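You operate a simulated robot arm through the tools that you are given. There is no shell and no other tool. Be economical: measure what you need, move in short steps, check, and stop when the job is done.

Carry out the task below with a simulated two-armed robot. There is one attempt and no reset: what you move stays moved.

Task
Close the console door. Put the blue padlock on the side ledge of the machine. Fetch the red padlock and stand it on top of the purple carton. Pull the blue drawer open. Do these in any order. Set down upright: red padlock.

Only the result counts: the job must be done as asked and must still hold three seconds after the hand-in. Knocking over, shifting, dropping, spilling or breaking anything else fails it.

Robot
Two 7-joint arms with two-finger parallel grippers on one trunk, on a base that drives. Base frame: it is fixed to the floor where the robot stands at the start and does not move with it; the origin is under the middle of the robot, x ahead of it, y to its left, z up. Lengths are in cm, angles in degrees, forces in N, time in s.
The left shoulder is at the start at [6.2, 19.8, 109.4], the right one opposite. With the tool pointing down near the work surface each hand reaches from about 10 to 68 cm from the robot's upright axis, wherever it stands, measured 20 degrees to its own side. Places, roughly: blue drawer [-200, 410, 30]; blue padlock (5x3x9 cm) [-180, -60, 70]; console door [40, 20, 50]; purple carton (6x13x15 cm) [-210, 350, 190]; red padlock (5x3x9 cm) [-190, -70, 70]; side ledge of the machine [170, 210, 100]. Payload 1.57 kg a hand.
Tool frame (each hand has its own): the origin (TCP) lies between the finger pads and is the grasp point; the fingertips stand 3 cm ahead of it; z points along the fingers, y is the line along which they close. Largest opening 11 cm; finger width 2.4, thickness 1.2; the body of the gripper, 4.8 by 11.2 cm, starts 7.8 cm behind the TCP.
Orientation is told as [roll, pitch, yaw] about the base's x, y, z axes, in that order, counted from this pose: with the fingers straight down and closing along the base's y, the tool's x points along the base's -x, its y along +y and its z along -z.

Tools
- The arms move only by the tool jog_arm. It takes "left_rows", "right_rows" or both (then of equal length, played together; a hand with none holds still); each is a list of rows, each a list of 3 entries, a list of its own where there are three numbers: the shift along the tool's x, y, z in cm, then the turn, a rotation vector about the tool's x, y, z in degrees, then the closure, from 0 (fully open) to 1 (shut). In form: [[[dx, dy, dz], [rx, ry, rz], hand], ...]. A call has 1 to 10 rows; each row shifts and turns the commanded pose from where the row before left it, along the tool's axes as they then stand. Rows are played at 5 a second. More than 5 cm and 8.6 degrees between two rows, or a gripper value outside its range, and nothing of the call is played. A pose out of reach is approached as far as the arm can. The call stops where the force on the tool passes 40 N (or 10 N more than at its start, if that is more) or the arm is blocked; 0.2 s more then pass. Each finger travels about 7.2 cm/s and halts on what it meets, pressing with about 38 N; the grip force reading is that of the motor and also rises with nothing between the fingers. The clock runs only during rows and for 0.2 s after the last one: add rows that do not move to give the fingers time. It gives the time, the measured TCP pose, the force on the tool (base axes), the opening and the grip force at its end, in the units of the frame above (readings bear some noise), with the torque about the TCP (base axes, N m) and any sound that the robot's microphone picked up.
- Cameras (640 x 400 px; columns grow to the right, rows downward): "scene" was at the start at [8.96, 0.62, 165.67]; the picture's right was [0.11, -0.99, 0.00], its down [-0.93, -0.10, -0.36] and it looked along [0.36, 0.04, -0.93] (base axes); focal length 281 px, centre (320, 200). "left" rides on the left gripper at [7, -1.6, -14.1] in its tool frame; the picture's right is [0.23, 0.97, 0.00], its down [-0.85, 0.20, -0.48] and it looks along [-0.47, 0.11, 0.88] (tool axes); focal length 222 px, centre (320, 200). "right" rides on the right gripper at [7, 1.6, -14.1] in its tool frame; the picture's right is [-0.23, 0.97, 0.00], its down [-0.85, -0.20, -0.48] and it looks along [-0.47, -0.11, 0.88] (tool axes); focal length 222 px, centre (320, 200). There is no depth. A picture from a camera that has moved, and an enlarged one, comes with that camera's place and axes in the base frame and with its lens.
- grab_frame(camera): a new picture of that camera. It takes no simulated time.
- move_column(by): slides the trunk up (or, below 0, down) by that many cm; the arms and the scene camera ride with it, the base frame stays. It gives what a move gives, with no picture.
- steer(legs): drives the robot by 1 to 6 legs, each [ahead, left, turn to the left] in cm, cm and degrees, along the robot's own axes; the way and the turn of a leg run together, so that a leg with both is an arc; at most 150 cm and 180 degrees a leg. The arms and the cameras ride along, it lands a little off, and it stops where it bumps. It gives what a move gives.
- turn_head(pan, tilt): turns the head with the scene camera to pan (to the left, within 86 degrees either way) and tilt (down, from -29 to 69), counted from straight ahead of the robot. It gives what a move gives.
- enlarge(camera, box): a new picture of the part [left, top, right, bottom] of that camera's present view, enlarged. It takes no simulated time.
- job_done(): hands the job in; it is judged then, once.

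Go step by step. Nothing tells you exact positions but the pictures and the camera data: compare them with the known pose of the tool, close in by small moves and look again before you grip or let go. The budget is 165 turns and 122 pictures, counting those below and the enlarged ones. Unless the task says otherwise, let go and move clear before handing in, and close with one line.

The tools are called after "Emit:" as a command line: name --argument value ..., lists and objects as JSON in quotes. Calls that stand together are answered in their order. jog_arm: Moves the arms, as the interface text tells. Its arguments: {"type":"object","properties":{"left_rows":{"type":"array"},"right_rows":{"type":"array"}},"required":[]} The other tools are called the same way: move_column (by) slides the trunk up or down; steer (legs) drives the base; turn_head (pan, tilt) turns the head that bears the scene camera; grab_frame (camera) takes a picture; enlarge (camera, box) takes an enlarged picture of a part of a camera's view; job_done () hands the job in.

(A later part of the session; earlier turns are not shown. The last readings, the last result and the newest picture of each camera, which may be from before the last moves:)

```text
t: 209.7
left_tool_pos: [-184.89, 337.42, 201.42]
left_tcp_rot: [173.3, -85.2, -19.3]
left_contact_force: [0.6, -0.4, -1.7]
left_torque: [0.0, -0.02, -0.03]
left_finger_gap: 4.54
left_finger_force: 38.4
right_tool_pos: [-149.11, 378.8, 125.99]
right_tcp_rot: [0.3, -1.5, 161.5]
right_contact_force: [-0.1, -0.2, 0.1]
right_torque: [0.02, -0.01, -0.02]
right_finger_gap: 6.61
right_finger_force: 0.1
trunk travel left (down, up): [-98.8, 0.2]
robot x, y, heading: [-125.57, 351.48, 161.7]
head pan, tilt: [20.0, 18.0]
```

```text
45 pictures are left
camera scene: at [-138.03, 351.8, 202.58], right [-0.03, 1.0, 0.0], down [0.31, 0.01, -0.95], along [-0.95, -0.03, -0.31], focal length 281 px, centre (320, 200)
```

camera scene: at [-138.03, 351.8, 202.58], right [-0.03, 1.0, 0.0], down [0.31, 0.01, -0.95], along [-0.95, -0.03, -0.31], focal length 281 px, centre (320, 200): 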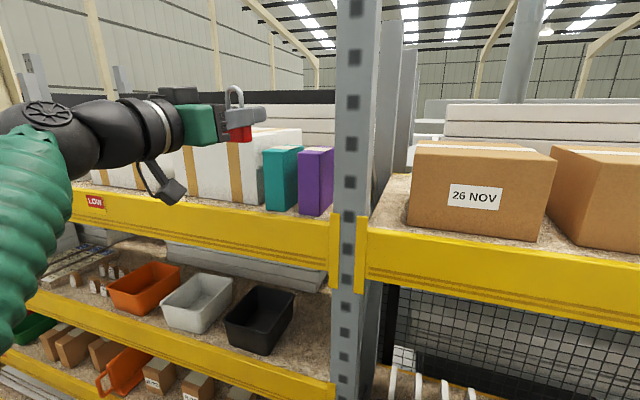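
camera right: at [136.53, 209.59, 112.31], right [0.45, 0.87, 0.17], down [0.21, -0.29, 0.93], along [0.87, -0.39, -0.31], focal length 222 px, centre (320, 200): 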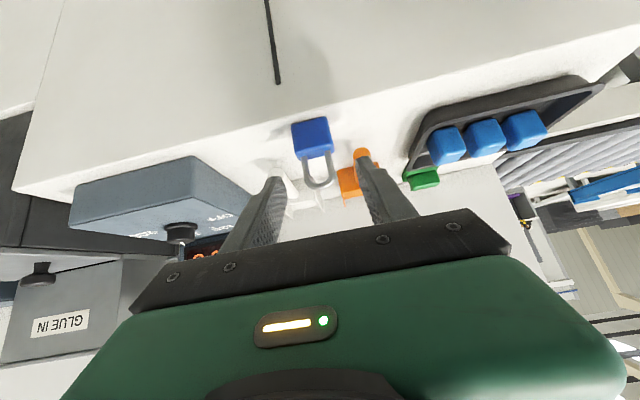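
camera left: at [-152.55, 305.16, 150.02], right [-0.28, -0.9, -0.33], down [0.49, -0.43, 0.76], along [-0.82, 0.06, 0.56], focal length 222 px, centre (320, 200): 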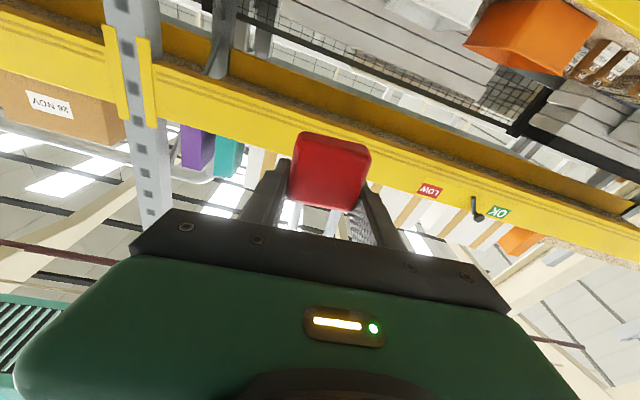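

Refined: carton front-top edge at n-line z≈192.8, centre ≈(-209,350). I go right 4.6 then ahead 14 and recheck.

Emit:
steer --legs '[[0, -4.6, 0], [14, 0, 0]]'

Emit:
jog_arm --left_rows '[[[0, 0, 0], [0, 0, 0], 1], [[0, 0, 0], [0, 0, 0], 1], [[0, 0, 0], [0, 0, 0], 1]]'

Emit:
grab_frame --camera "scene"

Emit:
grab_frame --camera "left"

```text
t: 211.5
left_tool_pos: [-195.77, 346.31, 201.7]
left_tcp_rot: [172.1, -84.9, -18.1]
left_contact_force: [-0.3, -1.0, -0.5]
left_torque: [-0.01, 0.01, -0.06]
left_finger_gap: 4.54
left_finger_force: 37.5
right_tool_pos: [-160.7, 387.54, 126.13]
right_tcp_rot: [0.6, -1.8, 161.6]
right_contact_force: [-0.1, 0.3, 0.2]
right_torque: [0.01, -0.03, 0.04]
right_finger_gap: 6.59
right_finger_force: 0.0
trunk travel left (down, up): [-98.8, 0.2]
robot x, y, heading: [-137.36, 360.28, 161.7]
head pan, tilt: [20.0, 18.0]
```

```text
t: 212.3
left_tool_pos: [-195.45, 347.77, 201.91]
left_tcp_rot: [167.0, -84.9, -13.1]
left_contact_force: [1.1, 0.5, -0.9]
left_torque: [-0.02, -0.06, 0.06]
left_finger_gap: 4.54
left_finger_force: 37.9
right_tool_pos: [-160.28, 388.54, 125.97]
right_tcp_rot: [0.9, -1.6, 161.6]
right_contact_force: [0.3, 0.5, -0.3]
right_torque: [-0.01, -0.01, -0.02]
right_finger_gap: 6.61
right_finger_force: 0.2
trunk travel left (down, up): [-98.8, 0.2]
robot x, y, heading: [-137.72, 360.69, 161.8]
head pan, tilt: [20.0, 18.0]
```

```text
44 pictures are left
camera scene: at [-148.88, 363.13, 202.63], right [-0.03, 1.0, -0.01], down [0.31, 0.0, -0.95], along [-0.95, -0.03, -0.31], focal length 281 px, centre (320, 200)
```

scene: 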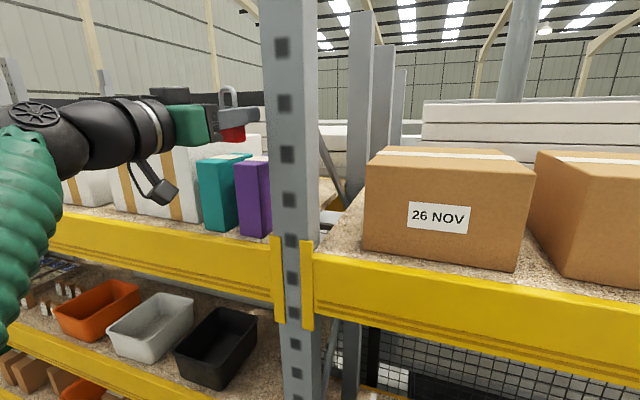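

```text
43 pictures are left
camera left: at [-182.88, 343.11, 193.66], right [-0.45, -0.87, -0.21], down [0.41, -0.41, 0.81], along [-0.79, 0.28, 0.54], focal length 222 px, centre (320, 200)
```

left: 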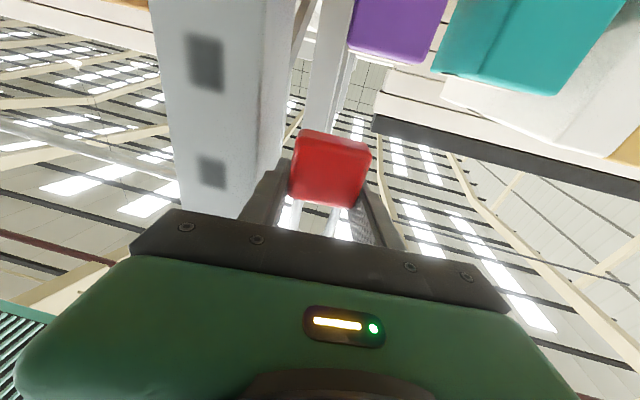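

The carton is ~2 cm to the left of the lock and its top at z≈192.7, confirmed. Move left 2.2, ahead 8.7.

Emit:
steer --legs '[[0, 2.2, 0], [8.5, 0, 0]]'

Emit:
jog_arm --left_rows '[[[0, 0, 0], [0, 0, 0], 1], [[0, 0, 0], [0, 0, 0], 1], [[0, 0, 0], [0, 0, 0], 1]]'

Emit:
turn_head --pan 35 --tilt 15

Emit:
grab_frame --camera "scene"

Emit:
grab_frame --camera "left"

```text
t: 213.8
left_tool_pos: [-203.3, 343.07, 201.99]
left_tcp_rot: [179.7, -84.0, -25.6]
left_contact_force: [0.2, -1.3, 0.7]
left_torque: [-0.04, -0.06, -0.09]
left_finger_gap: 4.55
left_finger_force: 38.1
right_tool_pos: [-168.44, 385.66, 126.68]
right_tcp_rot: [-0.5, -2.2, 161.8]
right_contact_force: [-0.3, -1.1, 0.5]
right_torque: [0.13, 0.04, -0.01]
right_finger_gap: 6.59
right_finger_force: 0.1
trunk travel left (down, up): [-98.8, 0.2]
robot x, y, heading: [-146.34, 361.19, 161.8]
head pan, tilt: [20.0, 18.0]
```

```text
t: 214.6
left_tool_pos: [-203.85, 345.25, 202.07]
left_tcp_rot: [173.9, -84.4, -19.8]
left_contact_force: [-0.3, -0.6, 0.2]
left_torque: [-0.02, -0.03, -0.01]
left_finger_gap: 4.55
left_finger_force: 38.6
right_tool_pos: [-168.77, 387.14, 126.24]
right_tcp_rot: [0.2, -1.6, 161.8]
right_contact_force: [-0.1, -0.6, -0.3]
right_torque: [0.01, 0.06, 0.02]
right_finger_gap: 6.61
right_finger_force: 0.0
trunk travel left (down, up): [-98.8, 0.2]
robot x, y, heading: [-146.66, 360.98, 161.9]
head pan, tilt: [20.0, 18.0]
```

```text
t: 215.3
left_tool_pos: [-204.04, 347.4, 202.12]
left_tcp_rot: [168.4, -84.7, -14.4]
left_contact_force: [0.8, 0.8, -0.3]
left_torque: [-0.01, -0.02, 0.09]
left_finger_gap: 4.55
left_finger_force: 37.5
right_tool_pos: [-168.82, 388.47, 125.96]
right_tcp_rot: [0.7, -1.6, 161.6]
right_contact_force: [0.1, -0.1, 0.4]
right_torque: [-0.01, 0.0, -0.01]
right_finger_gap: 6.57
right_finger_force: 0.1
trunk travel left (down, up): [-98.8, 0.2]
robot x, y, heading: [-146.56, 361.22, 161.6]
head pan, tilt: [35.0, 15.0]
```

```text
42 pictures are left
camera scene: at [-157.56, 360.28, 203.14], right [-0.29, 0.96, 0.0], down [0.25, 0.07, -0.97], along [-0.93, -0.28, -0.25], focal length 281 px, centre (320, 200)
```

scene: 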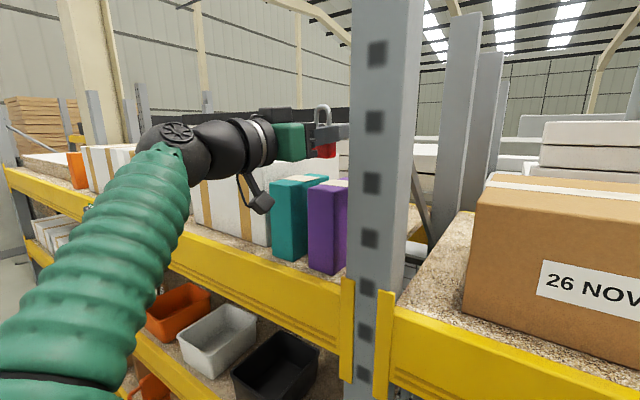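

```text
41 pictures are left
camera left: at [-191.43, 342.78, 193.79], right [-0.45, -0.87, -0.21], down [0.42, -0.41, 0.81], along [-0.79, 0.28, 0.55], focal length 222 px, centre (320, 200)
```

left: 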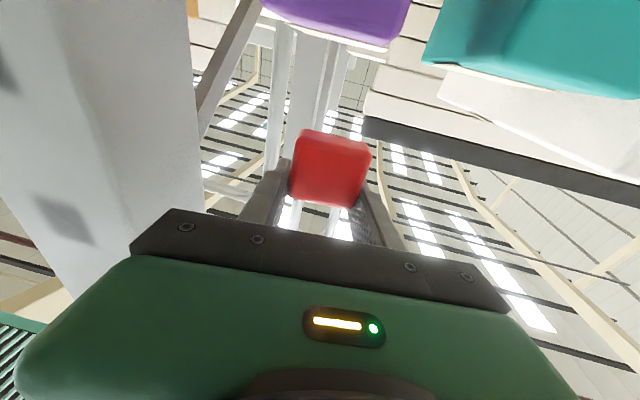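

The arm still sways after base motion; let it settle, and lower 2 cm.

Emit:
jog_arm --left_rows '[[[0, 0, 0], [0, 0, 0], 1], [[0, 0, 0], [0, 0, 0], 1], [[1, 0, 0], [0, 0, 0], 1], [[1, 0, 0], [0, 0, 0], 1], [[0, 0, 0], [0, 0, 0], 1], [[0, 0, 0], [0, 0, 0], 1], [[0, 0, 0], [0, 0, 0], 1]]'

Emit:
enlarge --camera "scene" --box '[230, 80, 390, 220]'

```text
t: 216.9
left_tool_pos: [-205.06, 346.05, 199.62]
left_tcp_rot: [173.8, -84.8, -19.8]
left_contact_force: [-0.7, -0.2, -1.3]
left_torque: [0.0, -0.01, 0.04]
left_finger_gap: 4.57
left_finger_force: 37.9
right_tool_pos: [-169.31, 387.59, 126.16]
right_tcp_rot: [0.1, -1.5, 161.7]
right_contact_force: [-0.1, -0.3, 0.7]
right_torque: [-0.01, 0.01, -0.03]
right_finger_gap: 6.59
right_finger_force: 0.1
trunk travel left (down, up): [-98.8, 0.2]
robot x, y, heading: [-146.93, 360.86, 162.0]
head pan, tilt: [35.0, 15.0]
```

```text
2.86 times, centred on (310, 150) of scene
camera zoom: at [-158.46, 358.53, 203.07], right [-0.29, 0.96, 0.0], down [0.25, 0.08, -0.97], along [-0.92, -0.28, -0.26], focal length 802 px, centre (349, 343)
```

zoom: 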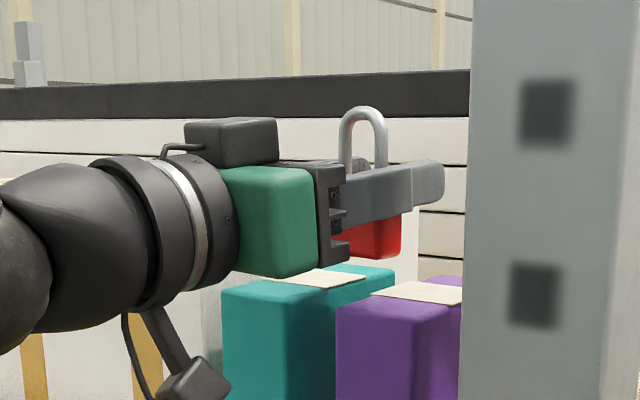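

Lock hangs upright above; it needs ~2.3 cm to the right. Adjust with the arm and lower slightly.

Emit:
jog_arm --left_rows '[[[0, -1.15, 0], [0, 0, 0], 1], [[0, -1.15, 0], [0, 0, 0], 1], [[0, 0, 0], [0, 0, 0], 1], [[1, 0, 0], [0, 0, 0], 1], [[0, 0, 0], [0, 0, 0], 1], [[0, 0, 0], [0, 0, 0], 1], [[0, 0, 0], [0, 0, 0], 1]]'

Emit:
enlarge --camera "scene" --box '[230, 80, 390, 220]'

Emit:
grab_frame --camera "left"

```text
t: 218.6
left_tool_pos: [-204.22, 348.15, 198.81]
left_tcp_rot: [172.7, -84.7, -18.6]
left_contact_force: [0.2, 0.8, -0.4]
left_torque: [-0.01, 0.04, -0.01]
left_finger_gap: 4.5
left_finger_force: 38.2
right_tool_pos: [-169.43, 387.73, 126.03]
right_tcp_rot: [0.3, -1.5, 161.7]
right_contact_force: [0.7, -0.4, 0.9]
right_torque: [0.03, -0.03, 0.01]
right_finger_gap: 6.59
right_finger_force: 0.1
trunk travel left (down, up): [-98.8, 0.2]
robot x, y, heading: [-146.18, 361.18, 161.8]
head pan, tilt: [35.0, 15.0]
```

```text
2.86 times, centred on (310, 150) of scene
camera zoom: at [-158.35, 359.01, 203.08], right [-0.29, 0.96, 0.0], down [0.25, 0.07, -0.97], along [-0.93, -0.28, -0.26], focal length 802 px, centre (349, 343)
```

zoom: 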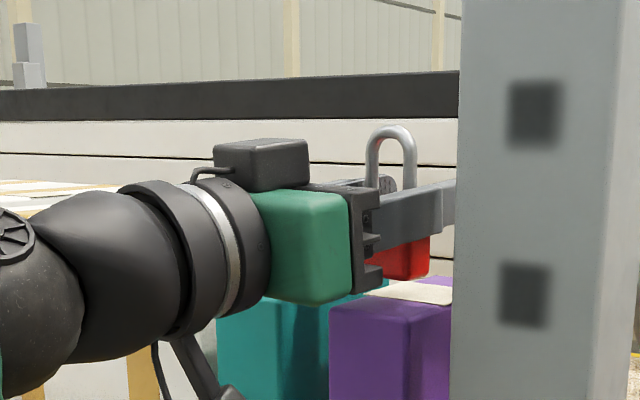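

```text
38 pictures are left
camera left: at [-191.57, 343.76, 190.49], right [-0.45, -0.87, -0.21], down [0.41, -0.41, 0.81], along [-0.79, 0.27, 0.54], focal length 222 px, centre (320, 200)
```

left: 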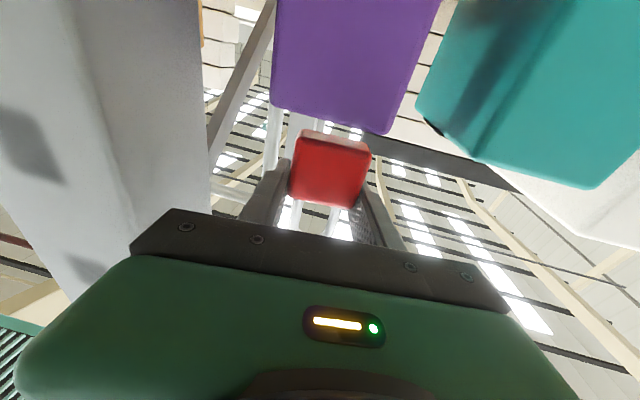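

Centred over the carton front. Lower in small steps until contact.

Emit:
jog_arm --left_rows '[[[0.4, 0, 0], [0, 0, 0], 1], [[0.4, 0, 0], [0, 0, 0], 1], [[0.3, 0, 0], [0, 0, 0], 1], [[0.3, 0, 0], [0, 0, 0], 1], [[0, 0, 0], [0, 0, 0], 1], [[0, 0, 0], [0, 0, 0], 1]]'

Emit:
enlarge --camera "scene" --box '[230, 80, 390, 220]'

```text
t: 219.9
left_tool_pos: [-204.24, 348.45, 197.38]
left_tcp_rot: [172.8, -84.8, -18.8]
left_contact_force: [0.7, -0.2, -1.4]
left_torque: [0.01, 0.02, 0.0]
left_finger_gap: 4.53
left_finger_force: 38.0
right_tool_pos: [-169.34, 387.66, 126.01]
right_tcp_rot: [0.3, -1.6, 161.6]
right_contact_force: [0.8, 0.3, 0.6]
right_torque: [0.01, 0.0, 0.02]
right_finger_gap: 6.62
right_finger_force: 0.1
trunk travel left (down, up): [-98.8, 0.2]
robot x, y, heading: [-146.66, 360.71, 161.7]
head pan, tilt: [35.0, 15.0]
```

```text
2.86 times, centred on (310, 150) of scene
camera zoom: at [-158.37, 358.97, 203.08], right [-0.29, 0.96, 0.0], down [0.25, 0.07, -0.97], along [-0.93, -0.28, -0.26], focal length 802 px, centre (349, 343)
```

zoom: 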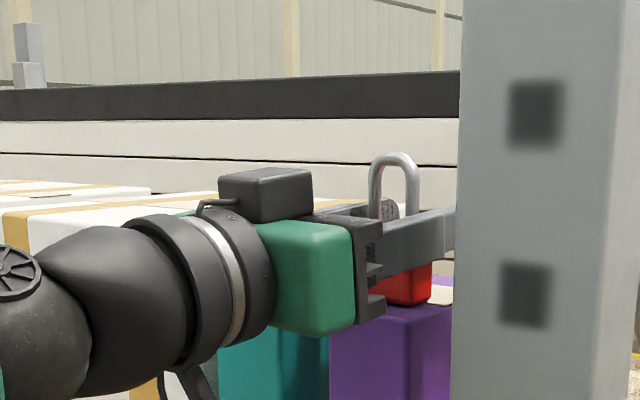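

Emit:
jog_arm --left_rows '[[[0.25, 0, 0], [0, 0, 0], 1], [[0.25, 0, 0], [0, 0, 0], 1], [[0.2, 0, 0], [0, 0, 0], 1], [[0, 0, 0], [0, 0, 0], 1], [[0, 0, 0], [0, 0, 0], 1]]'

Emit:
enlarge --camera "left" --box '[240, 80, 440, 240]'

```text
t: 221.2
left_tool_pos: [-203.99, 348.28, 196.8]
left_tcp_rot: [172.0, -84.6, -18.0]
left_contact_force: [-4.7, -0.6, 26.9]
left_torque: [0.08, -0.22, 0.01]
left_finger_gap: 4.58
left_finger_force: 38.5
right_tool_pos: [-169.25, 387.74, 125.97]
right_tcp_rot: [0.4, -1.5, 161.6]
right_contact_force: [0.1, 0.7, 0.0]
right_torque: [0.0, -0.01, 0.0]
right_finger_gap: 6.6
right_finger_force: 0.0
trunk travel left (down, up): [-98.8, 0.2]
robot x, y, heading: [-146.81, 360.76, 162.0]
head pan, tilt: [35.0, 15.0]
```

```text
2.50 times, centred on (340, 160) of left
camera zoom: at [-191.48, 343.92, 188.49], right [-0.45, -0.87, -0.21], down [0.42, -0.41, 0.81], along [-0.79, 0.27, 0.55], focal length 555 px, centre (270, 300)
```

zoom: 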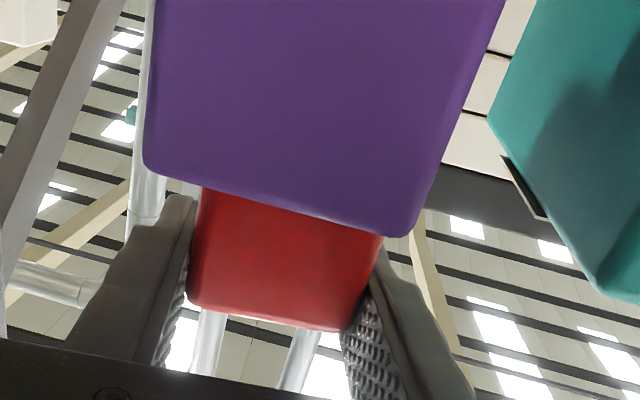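

Contact (27 N), lock centred and flush. Ease up slightly and open to ~7.5 cm.

Emit:
jog_arm --left_rows '[[[-0.15, 0, 0], [0, 0, 0], 1], [[0, 0, 0], [0, 0, 0], 0.55], [[0, 0, 0], [0, 0, 0], 0.45], [[0, 0, 0], [0, 0, 0], 0.34], [[0, 0, 0], [0, 0, 0], 0.34], [[0, 0, 0], [0, 0, 0], 0.34]]'

Emit:
enlarge --camera "scene" --box '[230, 80, 390, 220]'

Emit:
enlarge --camera "left" --box '[200, 80, 440, 260]'

```text
t: 222.6
left_tool_pos: [-204.52, 348.37, 196.75]
left_tcp_rot: [172.6, -84.8, -18.7]
left_contact_force: [-0.1, 0.2, 0.1]
left_torque: [-0.02, -0.02, 0.0]
left_finger_gap: 7.24
left_finger_force: 0.0
right_tool_pos: [-169.53, 387.85, 125.84]
right_tcp_rot: [0.3, -1.4, 161.8]
right_contact_force: [-0.2, -0.1, -0.3]
right_torque: [-0.01, 0.0, -0.01]
right_finger_gap: 6.62
right_finger_force: 0.1
trunk travel left (down, up): [-98.8, 0.2]
robot x, y, heading: [-146.57, 361.09, 161.9]
head pan, tilt: [35.0, 15.0]
```

```text
2.86 times, centred on (310, 150) of scene
camera zoom: at [-158.5, 359.04, 203.07], right [-0.29, 0.96, 0.0], down [0.25, 0.07, -0.97], along [-0.92, -0.28, -0.26], focal length 802 px, centre (349, 343)
```

zoom: 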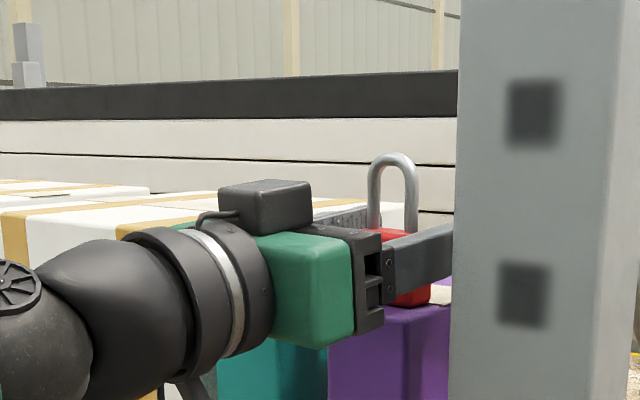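

```text
2.22 times, centred on (320, 170) of left
camera zoom: at [-191.87, 343.85, 188.45], right [-0.45, -0.87, -0.22], down [0.41, -0.41, 0.81], along [-0.79, 0.27, 0.54], focal length 494 px, centre (320, 267)
```

zoom: 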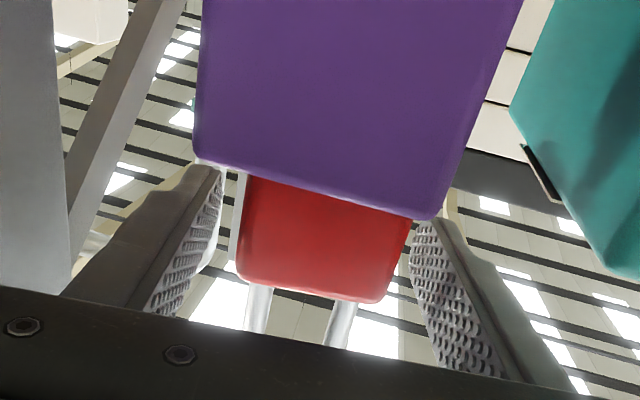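

The lock stands free between the fingers. Retreat along the finger line with the base.

Emit:
steer --legs '[[-10, 1.2, 0], [-6, 0, 0]]'

Emit:
turn_head --pan 25 --tilt 12

Emit:
enlarge --camera "scene" --box '[220, 60, 420, 220]'

```text
t: 224.3
left_tool_pos: [-191.23, 342.59, 196.02]
left_tcp_rot: [174.6, -85.4, -21.0]
left_contact_force: [-1.1, 0.6, -1.0]
left_torque: [0.02, 0.1, 0.0]
left_finger_gap: 7.23
left_finger_force: 0.0
right_tool_pos: [-155.23, 381.46, 125.69]
right_tcp_rot: [0.3, -0.8, 161.3]
right_contact_force: [-0.2, -0.3, -0.3]
right_torque: [0.0, -0.03, 0.01]
right_finger_gap: 6.6
right_finger_force: 0.0
trunk travel left (down, up): [-98.8, 0.2]
robot x, y, heading: [-131.39, 354.58, 161.5]
head pan, tilt: [35.0, 15.0]
```

```text
t: 225.0
left_tool_pos: [-189.34, 342.66, 196.56]
left_tcp_rot: [171.9, -85.0, -18.3]
left_contact_force: [0.4, 0.8, 0.7]
left_torque: [0.0, -0.02, 0.03]
left_finger_gap: 7.28
left_finger_force: 0.0
right_tool_pos: [-153.87, 381.53, 125.95]
right_tcp_rot: [0.5, -1.2, 161.4]
right_contact_force: [0.1, -0.2, 0.0]
right_torque: [0.0, -0.03, -0.02]
right_finger_gap: 6.59
right_finger_force: 0.0
trunk travel left (down, up): [-98.8, 0.2]
robot x, y, heading: [-131.33, 354.61, 161.3]
head pan, tilt: [25.0, 12.0]
```

```text
2.50 times, centred on (320, 140) of scene
camera zoom: at [-142.91, 354.42, 203.61], right [-0.11, 0.99, 0.0], down [0.2, 0.02, -0.98], along [-0.97, -0.11, -0.21], focal length 702 px, centre (320, 350)
```

zoom: 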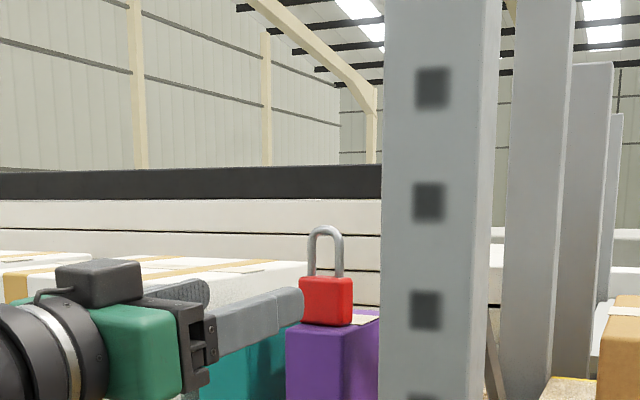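

Red stands upright on the purple carton. Now the drawer: back off a little, strafe right toward the handle (≈(-179,411,25)), and lower the trunk.

Emit:
steer --legs '[[-8, 0, 0], [0, -20, 0]]'

Emit:
move_column --by -40

Emit:
move_column --by -40

Emit:
turn_head --pan -15 --tilt 45

Emit:
grab_frame --camera "scene"

```text
t: 227.2
left_tool_pos: [-176.16, 354.71, 196.36]
left_tcp_rot: [-177.1, -84.6, -29.0]
left_contact_force: [-0.7, -1.4, 0.4]
left_torque: [-0.03, 0.0, -0.11]
left_finger_gap: 7.25
left_finger_force: 0.1
right_tool_pos: [-140.84, 395.21, 126.47]
right_tcp_rot: [-0.7, -1.5, 161.8]
right_contact_force: [1.1, -0.1, -0.1]
right_torque: [0.06, 0.0, 0.02]
right_finger_gap: 6.59
right_finger_force: 0.0
trunk travel left (down, up): [-98.8, 0.2]
robot x, y, heading: [-117.92, 370.23, 161.5]
head pan, tilt: [25.0, 12.0]
```

```text
t: 231.1
left_tool_pos: [-175.77, 358.8, 156.78]
left_tcp_rot: [169.3, -85.0, -15.2]
left_contact_force: [-0.5, 0.4, -0.7]
left_torque: [0.02, 0.01, 0.01]
left_finger_gap: 7.24
left_finger_force: 0.1
right_tool_pos: [-140.44, 397.85, 85.84]
right_tcp_rot: [0.6, -1.2, 161.6]
right_contact_force: [0.0, 0.2, 0.3]
right_torque: [-0.03, -0.01, -0.03]
right_finger_gap: 6.6
right_finger_force: 0.0
trunk travel left (down, up): [-58.8, 40.2]
robot x, y, heading: [-117.46, 370.25, 161.6]
head pan, tilt: [25.0, 12.0]
```

```text
t: 234.9
left_tool_pos: [-175.77, 358.56, 116.81]
left_tcp_rot: [170.7, -85.0, -16.7]
left_contact_force: [-0.6, 0.7, -0.3]
left_torque: [0.03, -0.03, 0.02]
left_finger_gap: 7.27
left_finger_force: 0.0
right_tool_pos: [-140.58, 397.63, 45.89]
right_tcp_rot: [0.4, -1.2, 161.8]
right_contact_force: [-0.1, 0.4, -0.4]
right_torque: [0.01, 0.01, -0.01]
right_finger_gap: 6.61
right_finger_force: 0.1
trunk travel left (down, up): [-18.8, 80.2]
robot x, y, heading: [-117.63, 370.59, 161.7]
head pan, tilt: [25.0, 12.0]
```

```text
t: 235.9
left_tool_pos: [-175.77, 358.63, 116.63]
left_tcp_rot: [170.8, -85.0, -16.6]
left_contact_force: [-0.2, -0.3, -0.1]
left_torque: [0.0, 0.01, 0.01]
left_finger_gap: 7.25
left_finger_force: 0.0
right_tool_pos: [-140.59, 397.72, 45.93]
right_tcp_rot: [0.5, -1.2, 161.7]
right_contact_force: [-0.3, -0.1, -0.9]
right_torque: [-0.01, 0.0, 0.01]
right_finger_gap: 6.6
right_finger_force: 0.1
trunk travel left (down, up): [-18.8, 80.2]
robot x, y, heading: [-117.95, 370.64, 161.6]
head pan, tilt: [-15.0, 45.0]
```

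```text
32 pictures are left
camera scene: at [-127.46, 375.77, 118.41], right [0.55, 0.83, 0.0], down [0.59, -0.39, -0.71], along [-0.59, 0.39, -0.71], focal length 281 px, centre (320, 200)
```

scene: 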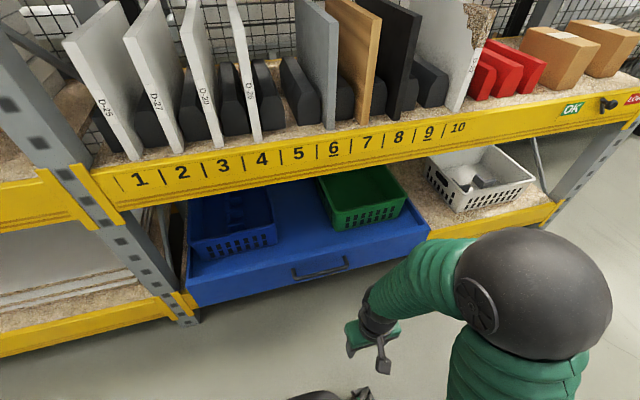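

Handle centre ≈(-172.5,406.5,28), in line with the right hand. Now rotate the right wrist 90° so the fingers can grip the horizontal bar front-to-back.

Emit:
jog_arm --right_rows '[[[0, 0, 0], [0, 0, 8.5], 0.3], [[0, 0, 0], [0, 0, 8.5], 0.3], [[0, 0, 0], [0, 0, 8.5], 0.3], [[0, 0, 0], [0, 0, 8.5], 0.3], [[0, 0, 0], [0, 0, 8.5], 0.3], [[0, 0, 0], [0, 0, 8.5], 0.3], [[0, 0, 0], [0, 0, 8.5], 0.3], [[0, 0, 0], [0, 0, 8.5], 0.3], [[0, 0, 0], [0, 0, 8.5], 0.3], [[0, 0, 0], [0, 0, 8.5], 0.3]]'

```text
t: 238.2
left_tool_pos: [-175.98, 358.58, 116.66]
left_tcp_rot: [170.7, -85.1, -16.7]
left_contact_force: [0.0, 0.5, 0.0]
left_torque: [0.03, -0.03, -0.01]
left_finger_gap: 7.26
left_finger_force: 0.1
right_tool_pos: [-141.29, 397.98, 46.0]
right_tcp_rot: [1.2, 0.4, 76.6]
right_contact_force: [-0.2, 0.2, 0.0]
right_torque: [-0.01, 0.02, 0.0]
right_finger_gap: 7.69
right_finger_force: 0.1
right hand out of reach, approached as far as the arm can: row 1
trunk travel left (down, up): [-18.8, 80.2]
robot x, y, heading: [-117.58, 370.29, 161.7]
head pan, tilt: [-15.0, 45.0]
```

Emit:
jog_arm --right_rows '[[[0, 4, 0], [-7, 0, 4], 0.3], [[0, 4, 0.6], [-8, 0, 0], 0.3], [[0, 3.8, 1.1], [-8, 0, 0], 0.3], [[0, 3.6, 1.6], [-8, 0, 0], 0.3], [[0, 3.4, 2.1], [-8, 0, 0], 0.3], [[0, 0, 0], [0, 0, 0], 0.3]]'

Emit:
grab_frame --camera "right"

Emit:
grab_frame --camera "scene"

```text
t: 239.6
left_tool_pos: [-175.75, 358.59, 116.67]
left_tcp_rot: [170.7, -85.0, -16.6]
left_contact_force: [-0.8, -0.2, -1.0]
left_torque: [-0.02, -0.01, 0.0]
left_finger_gap: 7.25
left_finger_force: 0.0
right_tool_pos: [-160.71, 403.49, 46.05]
right_tcp_rot: [40.4, 0.7, 72.8]
right_contact_force: [0.3, -0.6, 0.0]
right_torque: [-0.01, -0.02, 0.01]
right_finger_gap: 7.69
right_finger_force: 0.1
trunk travel left (down, up): [-18.8, 80.2]
robot x, y, heading: [-117.28, 370.17, 161.8]
head pan, tilt: [-15.0, 45.0]
```

```text
31 pictures are left
camera right: at [-155.19, 394.65, 58.04], right [-0.64, 0.44, 0.63], down [0.69, 0.68, 0.22], along [-0.33, 0.58, -0.75], focal length 222 px, centre (320, 200)
```

right: 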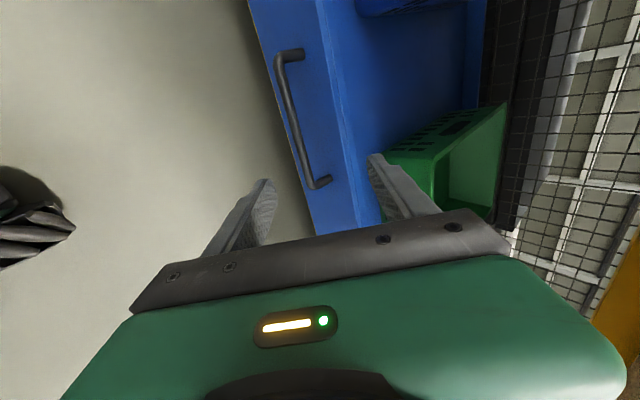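

```text
30 pictures are left
camera scene: at [-127.47, 375.79, 118.4], right [0.55, 0.83, 0.0], down [0.59, -0.39, -0.71], along [-0.59, 0.39, -0.71], focal length 281 px, centre (320, 200)
```

scene: 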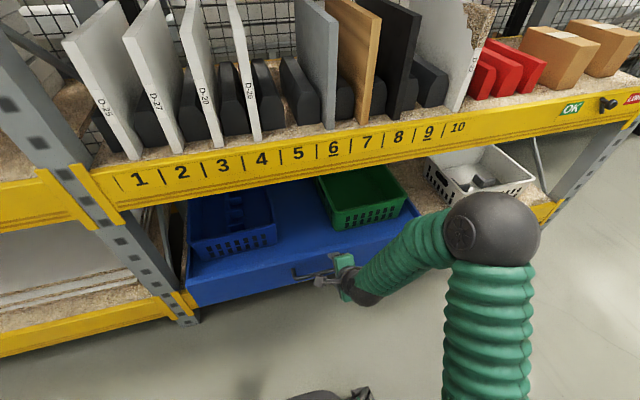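

Handle bar at n-line ≈285.5, z≈28, 19 cm long, centred on the hand. Move to a pre-grip pose with the fingers narrowed to ~3.5 cm.

Emit:
move_column --by -12.7

Emit:
jog_arm --right_rows '[[[0, 2.6, 2.1], [0, 0, 0], 0.66], [[0, 2.6, 2.1], [0, 0, 0], 0.66], [[0, 0, 0], [0, 0, 0], 0.66]]'

Emit:
grab_frame --camera "right"

Emit:
turn_head --pan -15 --tilt 45

Emit:
enlarge --camera "scene" --box '[230, 170, 430, 310]'

```text
t: 241.1
left_tool_pos: [-175.81, 358.59, 103.87]
left_tcp_rot: [170.6, -85.0, -16.6]
left_contact_force: [0.7, 0.2, 0.4]
left_torque: [0.0, 0.01, -0.03]
left_finger_gap: 7.25
left_finger_force: 0.1
right_tool_pos: [-160.64, 403.59, 33.36]
right_tcp_rot: [40.2, 0.8, 72.8]
right_contact_force: [-1.4, -0.3, 0.5]
right_torque: [0.01, 0.04, 0.0]
right_finger_gap: 7.69
right_finger_force: 0.0
trunk travel left (down, up): [-6.1, 92.9]
robot x, y, heading: [-118.1, 370.34, 161.6]
head pan, tilt: [-15.0, 45.0]
```

```text
t: 241.9
left_tool_pos: [-175.79, 358.55, 104.03]
left_tcp_rot: [170.6, -85.0, -16.6]
left_contact_force: [-0.8, 0.3, 0.2]
left_torque: [0.0, -0.04, 0.0]
left_finger_gap: 7.26
left_finger_force: 0.0
right_tool_pos: [-167.17, 405.37, 33.46]
right_tcp_rot: [40.2, 0.8, 72.8]
right_contact_force: [0.2, -0.2, -0.2]
right_torque: [0.02, -0.01, 0.03]
right_finger_gap: 3.74
right_finger_force: 0.0
trunk travel left (down, up): [-6.1, 92.9]
robot x, y, heading: [-117.73, 370.35, 161.7]
head pan, tilt: [-15.0, 45.0]
```

```text
29 pictures are left
camera right: at [-161.6, 396.52, 45.52], right [-0.64, 0.44, 0.63], down [0.69, 0.68, 0.23], along [-0.33, 0.58, -0.75], focal length 222 px, centre (320, 200)
```

right: 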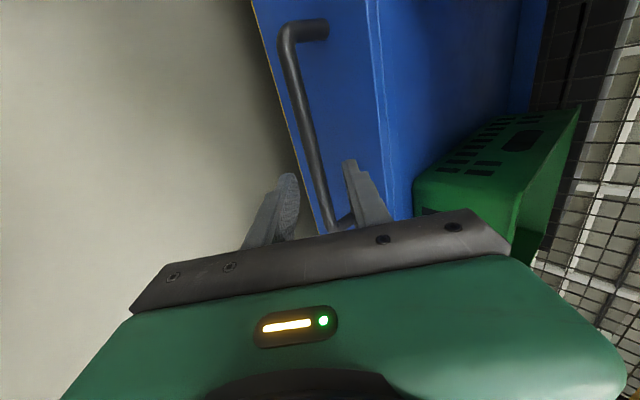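

```text
t: 242.5
left_tool_pos: [-175.97, 358.61, 103.92]
left_tcp_rot: [170.6, -85.0, -16.6]
left_contact_force: [-0.1, 0.9, -0.5]
left_torque: [-0.02, 0.0, 0.02]
left_finger_gap: 7.25
left_finger_force: 0.0
right_tool_pos: [-167.03, 405.28, 33.49]
right_tcp_rot: [40.1, 0.7, 72.8]
right_contact_force: [1.1, -0.4, -0.8]
right_torque: [-0.04, 0.01, 0.01]
right_finger_gap: 3.74
right_finger_force: 0.1
trunk travel left (down, up): [-6.1, 92.9]
robot x, y, heading: [-117.63, 370.33, 161.6]
head pan, tilt: [-15.0, 45.0]
```

```text
2.86 times, centred on (330, 240) of scene
camera zoom: at [-127.48, 375.8, 105.69], right [0.55, 0.83, 0.0], down [0.59, -0.39, -0.71], along [-0.59, 0.39, -0.71], focal length 802 px, centre (291, 86)
```

zoom: 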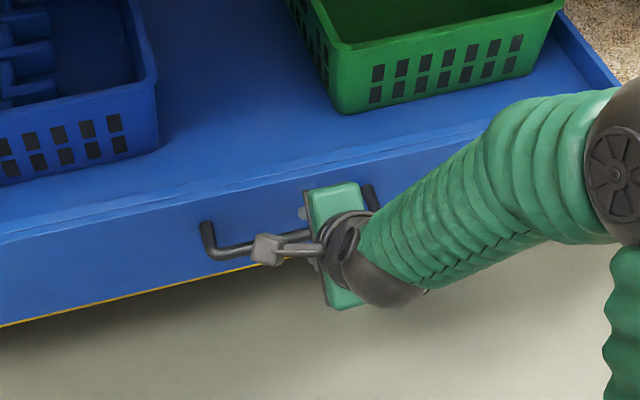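

The bar passes between the fingertips. Advance 5 cm along the fingers and close.

Emit:
jog_arm --right_rows '[[[0, 0, 1], [0, 0, 0], 0.66], [[0, 0, 1], [0, 0, 0], 0.66], [[0, 0, 1], [0, 0, 0], 0.66], [[0, 0, 1], [0, 0, 0], 0.66], [[0, 0, 1], [0, 0, 0], 0.66], [[0, 0, 0], [0, 0, 0], 0.66]]'

Emit:
enlarge --camera "right" --box '[220, 100, 420, 260]'

```text
t: 243.9
left_tool_pos: [-175.8, 358.57, 103.91]
left_tcp_rot: [170.7, -85.0, -16.4]
left_contact_force: [-0.3, -0.3, 1.2]
left_torque: [0.0, 0.02, 0.01]
left_finger_gap: 7.26
left_finger_force: 0.0
right_tool_pos: [-170.08, 406.51, 29.51]
right_tcp_rot: [40.1, 0.8, 72.8]
right_contact_force: [-0.9, 0.2, 0.2]
right_torque: [0.02, -0.02, 0.0]
right_finger_gap: 3.73
right_finger_force: 0.0
trunk travel left (down, up): [-6.1, 92.9]
robot x, y, heading: [-117.84, 370.15, 161.5]
head pan, tilt: [-15.0, 45.0]
```

```text
2.50 times, centred on (320, 180) of right
camera zoom: at [-164.6, 397.56, 41.56], right [-0.64, 0.44, 0.63], down [0.69, 0.68, 0.23], along [-0.33, 0.58, -0.75], focal length 555 px, centre (320, 250)
```

zoom: 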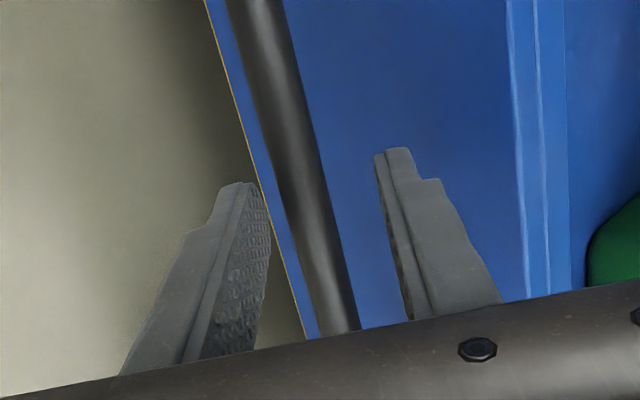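

Bar is between the fingers. Close the grip.

Emit:
jog_arm --right_rows '[[[0, 0, 0], [0, 0, 0], 1], [[0, 0, 0], [0, 0, 0], 1], [[0, 0, 0], [0, 0, 0], 1], [[0, 0, 0], [0, 0, 0], 1]]'

Emit:
steer --legs '[[-8, 0, 0]]'

Emit:
enlarge --camera "scene" --box '[150, 130, 450, 330]'

```text
t: 244.9
left_tool_pos: [-175.94, 358.74, 103.89]
left_tcp_rot: [170.2, -84.9, -16.2]
left_contact_force: [-0.1, -0.6, -0.6]
left_torque: [0.0, -0.02, -0.02]
left_finger_gap: 7.28
left_finger_force: 0.0
right_tool_pos: [-169.82, 406.33, 29.27]
right_tcp_rot: [39.8, 0.7, 72.8]
right_contact_force: [25.1, -6.5, -11.7]
right_torque: [0.35, -0.9, 0.19]
right_finger_gap: 1.55
right_finger_force: 31.7
trunk travel left (down, up): [-6.1, 92.9]
robot x, y, heading: [-117.62, 370.46, 161.6]
head pan, tilt: [-15.0, 45.0]
```

```text
t: 246.0
left_tool_pos: [-168.12, 356.02, 103.97]
left_tcp_rot: [170.6, -84.9, -16.6]
left_contact_force: [-0.5, -0.2, 0.4]
left_torque: [-0.01, -0.02, 0.01]
left_finger_gap: 7.27
left_finger_force: 0.1
right_tool_pos: [-162.41, 403.9, 29.61]
right_tcp_rot: [40.3, 0.7, 72.7]
right_contact_force: [-0.1, -0.6, -0.5]
right_torque: [-0.02, -0.02, 0.03]
right_finger_gap: 0.0
right_finger_force: 21.5
trunk travel left (down, up): [-6.1, 92.9]
robot x, y, heading: [-110.19, 367.44, 161.3]
head pan, tilt: [-15.0, 45.0]
```

```text
2.00 times, centred on (300, 230) of scene
camera zoom: at [-119.75, 373.23, 105.7], right [0.55, 0.83, 0.0], down [0.59, -0.39, -0.71], along [-0.59, 0.39, -0.71], focal length 561 px, centre (360, 140)
```

zoom: 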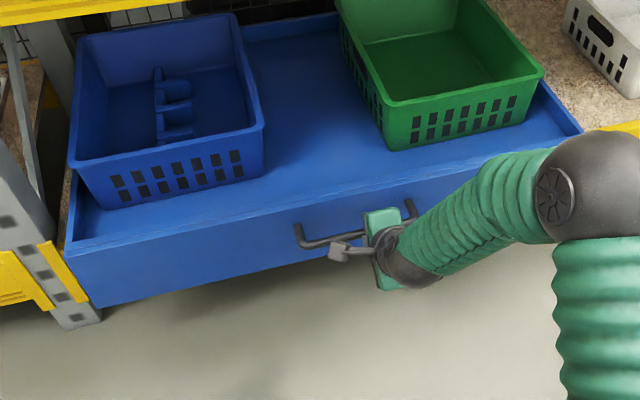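

The grip slipped after pulling the drawer about 4 cm. I'll re-grip with the fingers nearly vertical and deeper behind the bar so it hooks.

Emit:
jog_arm --right_rows '[[[0, 0, -3], [0, 0, 0], 0.7], [[0, 0, -3], [0, 0, 0], 0.7], [[0, 0, 0], [7.5, 0, 0], 0.7], [[0, 0, 0], [7.5, 0, 0], 0.7], [[0, 0, 0], [7.5, 0, 0], 0.7], [[0, 0, 0], [7.5, 0, 0], 0.7], [[0, 0, 0], [0, 0, 0], 0.7]]'

Emit:
grab_frame --camera "right"

```text
t: 247.6
left_tool_pos: [-168.02, 355.99, 103.96]
left_tcp_rot: [170.7, -84.9, -16.8]
left_contact_force: [0.2, 0.5, -0.4]
left_torque: [-0.02, -0.03, -0.02]
left_finger_gap: 7.26
left_finger_force: 0.1
right_tool_pos: [-158.73, 402.81, 34.37]
right_tcp_rot: [10.3, 0.7, 72.6]
right_contact_force: [0.4, 0.7, 0.4]
right_torque: [-0.02, 0.0, -0.01]
right_finger_gap: 3.27
right_finger_force: 0.0
trunk travel left (down, up): [-6.1, 92.9]
robot x, y, heading: [-109.95, 367.76, 161.7]
head pan, tilt: [-15.0, 45.0]
```

```text
25 pictures are left
camera right: at [-159.85, 396.0, 48.72], right [-0.85, 0.5, 0.17], down [0.52, 0.74, 0.43], along [0.09, 0.45, -0.89], focal length 222 px, centre (320, 200)
```

right: 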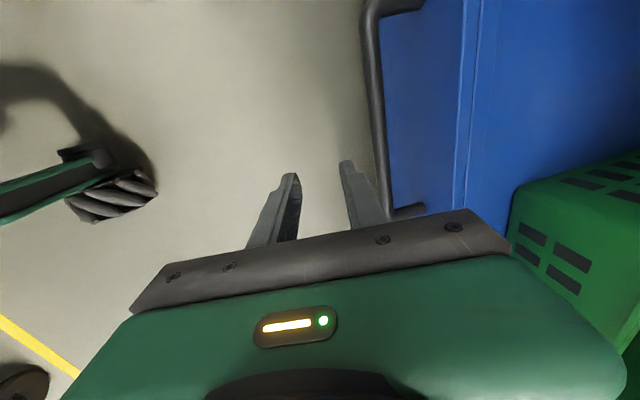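

Emit:
jog_arm --right_rows '[[[0, 3.1, 0.5], [0, 0, 0], 0.7], [[0, 3.1, 0.5], [0, 0, 0], 0.7], [[0, 0, 0], [0, 0, 0], 0.7]]'

Emit:
enlarge --camera "right" --box '[220, 80, 460, 260]'

```text
t: 248.4
left_tool_pos: [-168.11, 355.96, 104.01]
left_tcp_rot: [170.7, -85.0, -16.8]
left_contact_force: [0.3, -0.2, -0.6]
left_torque: [0.02, 0.02, 0.02]
left_finger_gap: 7.28
left_finger_force: 0.0
right_tool_pos: [-164.84, 404.92, 34.55]
right_tcp_rot: [10.4, 0.7, 72.8]
right_contact_force: [0.0, 0.2, -0.3]
right_torque: [-0.01, 0.01, 0.02]
right_finger_gap: 3.29
right_finger_force: 0.1
trunk travel left (down, up): [-6.1, 92.9]
robot x, y, heading: [-109.84, 368.05, 161.7]
head pan, tilt: [-15.0, 45.0]
```

```text
2.22 times, centred on (340, 170) of right
camera zoom: at [-165.94, 398.18, 48.8], right [-0.85, 0.5, 0.17], down [0.52, 0.74, 0.42], along [0.09, 0.45, -0.89], focal length 494 px, centre (276, 267)
```

zoom: 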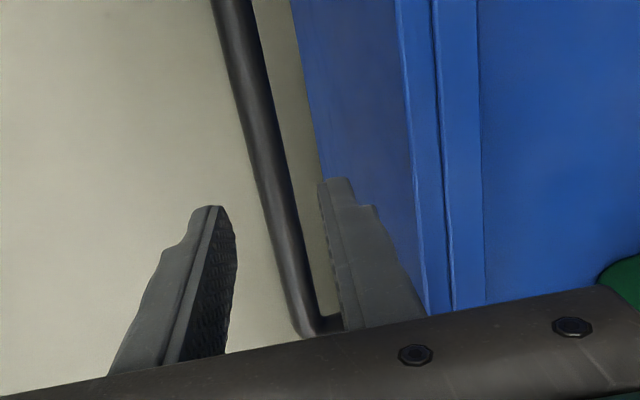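

Well aligned; lower 6 cm so the bar is deep between the fingers, then close.

Emit:
jog_arm --right_rows '[[[0, 0, 1.2], [0, 0, 0], 0.7], [[0, 0, 1.2], [0, 0, 0], 0.7], [[0, 0, 1.2], [0, 0, 0], 0.7], [[0, 0, 1.2], [0, 0, 0], 0.7], [[0, 0, 1.2], [0, 0, 0], 0.7], [[0, 0, 0], [0, 0, 0], 1], [[0, 0, 0], [0, 0, 0], 1], [[0, 0, 0], [0, 0, 0], 1]]'

Emit:
enlarge --camera "right" --box '[220, 80, 460, 260]'

```text
t: 250.2
left_tool_pos: [-168.0, 355.94, 103.97]
left_tcp_rot: [170.9, -85.0, -16.8]
left_contact_force: [0.0, 0.2, 0.1]
left_torque: [0.0, -0.03, -0.01]
left_finger_gap: 7.29
left_finger_force: 0.0
right_tool_pos: [-165.68, 404.81, 28.49]
right_tcp_rot: [10.4, 0.8, 72.8]
right_contact_force: [-1.9, 1.2, -0.3]
right_torque: [0.04, 0.07, -0.08]
right_finger_gap: 1.53
right_finger_force: 31.6
trunk travel left (down, up): [-6.1, 92.9]
robot x, y, heading: [-110.1, 367.77, 161.6]
head pan, tilt: [-15.0, 45.0]
```

```text
2.22 times, centred on (340, 170) of right
camera zoom: at [-166.98, 398.07, 42.87], right [-0.85, 0.5, 0.17], down [0.52, 0.74, 0.42], along [0.09, 0.45, -0.89], focal length 494 px, centre (276, 267)
```

zoom: 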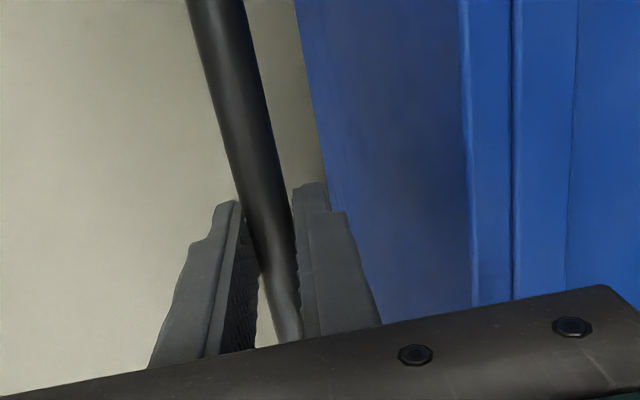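

Firm hook on the bar. Pull with the base 12 cm (trolley is ~15 cm behind), then look.

Emit:
steer --legs '[[-6, 0, 0], [-6, 0, 0]]'

Emit:
grab_frame --camera "scene"

```text
t: 251.0
left_tool_pos: [-165.88, 355.4, 104.18]
left_tcp_rot: [170.3, -84.7, -16.2]
left_contact_force: [-0.4, -0.5, -0.3]
left_torque: [-0.01, -0.02, -0.02]
left_finger_gap: 7.3
left_finger_force: 0.1
right_tool_pos: [-163.88, 404.27, 28.6]
right_tcp_rot: [10.4, 0.7, 72.8]
right_contact_force: [2.1, 1.0, -6.7]
right_torque: [-0.5, 0.22, 0.06]
right_finger_gap: 1.58
right_finger_force: 31.7
trunk travel left (down, up): [-6.1, 92.9]
robot x, y, heading: [-107.91, 367.08, 161.7]
head pan, tilt: [-15.0, 45.0]
stopped in leg 1: the robot was blocked; the commanded pose is now the measured one
```

```text
22 pictures are left
camera scene: at [-118.11, 372.74, 105.67], right [0.55, 0.83, 0.0], down [0.59, -0.39, -0.7], along [-0.59, 0.39, -0.71], focal length 281 px, centre (320, 200)
```

scene: 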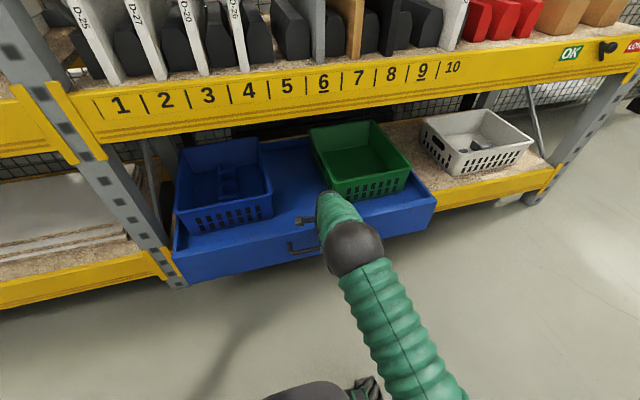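

Blocked after 2 cm; check whether it's the trolley behind.

Emit:
turn_head --pan -86 --tilt 60

Emit:
grab_frame --camera "scene"

```text
t: 252.4
left_tool_pos: [-166.07, 355.38, 104.11]
left_tcp_rot: [170.3, -84.9, -16.2]
left_contact_force: [0.0, -0.5, 0.1]
left_torque: [0.02, -0.01, -0.03]
left_finger_gap: 7.28
left_finger_force: 0.0
right_tool_pos: [-163.91, 404.34, 28.56]
right_tcp_rot: [10.6, 0.6, 72.7]
right_contact_force: [1.9, 1.1, -13.5]
right_torque: [0.18, -0.13, -0.08]
right_finger_gap: 1.56
right_finger_force: 31.3
trunk travel left (down, up): [-6.1, 92.9]
robot x, y, heading: [-108.16, 367.36, 161.7]
head pan, tilt: [-85.9, 60.0]
```

```text
21 pictures are left
camera scene: at [-109.75, 374.76, 103.74], right [0.97, -0.25, 0.0], down [-0.21, -0.84, -0.5], along [0.13, 0.48, -0.87], focal length 281 px, centre (320, 200)
```

scene: 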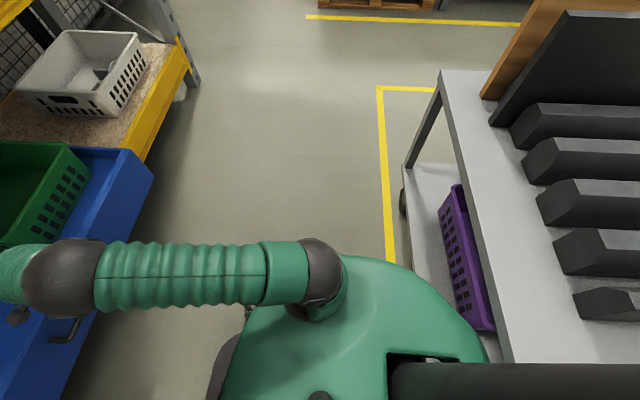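

The robot's back is against the trolley, so I'll move ahead 1.5 cm and pull with the arm, which has plenty of travel.

Emit:
jog_arm --right_rows '[[[0, -1.5, -0.27], [0, 0, 0], 1], [[0, -1.5, -0.27], [0, 0, 0], 1], [[0, -1.5, -0.27], [0, 0, 0], 1], [[0, -1.5, -0.27], [0, 0, 0], 1], [[0, -1.5, -0.27], [0, 0, 0], 1], [[0, -1.5, -0.27], [0, 0, 0], 1], [[0, -1.5, -0.27], [0, 0, 0], 1], [[0, -1.5, -0.27], [0, 0, 0], 1]]'

Emit:
turn_head --pan -15 --tilt 45

Emit:
grab_frame --camera "scene"

```text
t: 254.2
left_tool_pos: [-165.99, 355.2, 104.08]
left_tcp_rot: [170.8, -84.9, -16.8]
left_contact_force: [-0.5, -0.4, -0.7]
left_torque: [0.0, -0.01, -0.04]
left_finger_gap: 7.26
left_finger_force: 0.0
right_tool_pos: [-152.17, 400.53, 28.63]
right_tcp_rot: [10.5, 0.8, 73.0]
right_contact_force: [-2.0, -11.9, -11.5]
right_torque: [-0.66, 0.1, -0.03]
right_finger_gap: 1.59
right_finger_force: 31.3
trunk travel left (down, up): [-6.1, 92.9]
robot x, y, heading: [-108.59, 367.27, 161.8]
head pan, tilt: [-85.9, 60.0]
```

```text
t: 255.7
left_tool_pos: [-166.0, 355.17, 104.03]
left_tcp_rot: [171.2, -84.8, -17.2]
left_contact_force: [-0.1, 0.4, -1.0]
left_torque: [0.0, 0.01, -0.04]
left_finger_gap: 7.25
left_finger_force: 0.0
right_tool_pos: [-152.32, 400.59, 28.73]
right_tcp_rot: [10.5, 0.8, 72.9]
right_contact_force: [-3.2, -19.2, -11.7]
right_torque: [-0.36, 0.06, -0.09]
right_finger_gap: 1.58
right_finger_force: 31.5
trunk travel left (down, up): [-6.1, 92.9]
robot x, y, heading: [-108.42, 367.44, 161.5]
head pan, tilt: [-15.0, 45.0]
```

```text
20 pictures are left
camera scene: at [-118.16, 372.59, 105.67], right [0.55, 0.83, 0.0], down [0.59, -0.39, -0.71], along [-0.59, 0.39, -0.71], focal length 281 px, centre (320, 200)
```

scene: 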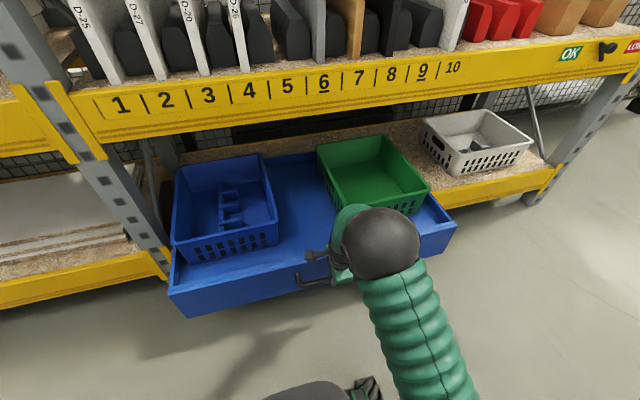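

The drawer is ~20 cm out. Pull ~9 cm more, easing a little sideways with the rail.

Emit:
jog_arm --right_rows '[[[0.1, -1.5, -0.27], [0, 0, 0], 1], [[0.1, -1.5, -0.27], [0, 0, 0], 1], [[0.1, -1.5, -0.27], [0, 0, 0], 1], [[0.1, -1.5, -0.27], [0, 0, 0], 1], [[0.1, -1.5, -0.27], [0, 0, 0], 1], [[0, -1.5, -0.27], [0, 0, 0], 1], [[0, 0, 0], [0, 0, 0], 1]]'

Emit:
grab_frame --camera "scene"

```text
t: 257.2
left_tool_pos: [-165.78, 355.39, 104.21]
left_tcp_rot: [169.8, -84.6, -15.7]
left_contact_force: [0.4, 0.2, -1.0]
left_torque: [-0.02, 0.0, 0.0]
left_finger_gap: 7.24
left_finger_force: 0.1
right_tool_pos: [-143.75, 397.65, 28.48]
right_tcp_rot: [10.6, 0.7, 72.7]
right_contact_force: [8.0, 20.9, 5.0]
right_torque: [0.38, -0.13, 0.04]
right_finger_gap: 1.58
right_finger_force: 32.1
trunk travel left (down, up): [-6.1, 92.9]
robot x, y, heading: [-108.11, 367.14, 161.7]
head pan, tilt: [-15.0, 45.0]
```

```text
19 pictures are left
camera scene: at [-117.84, 372.76, 105.7], right [0.55, 0.83, 0.0], down [0.59, -0.39, -0.71], along [-0.59, 0.39, -0.71], focal length 281 px, centre (320, 200)
```

scene: 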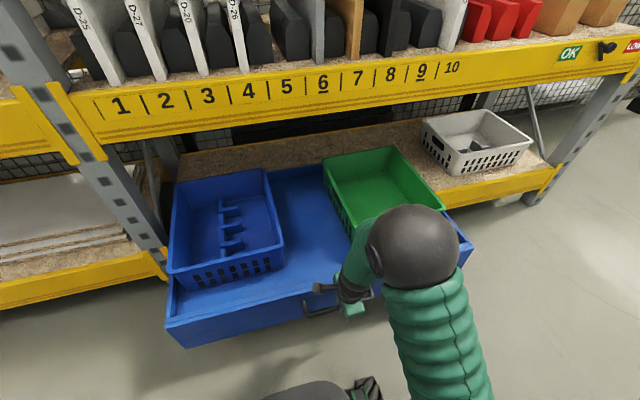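

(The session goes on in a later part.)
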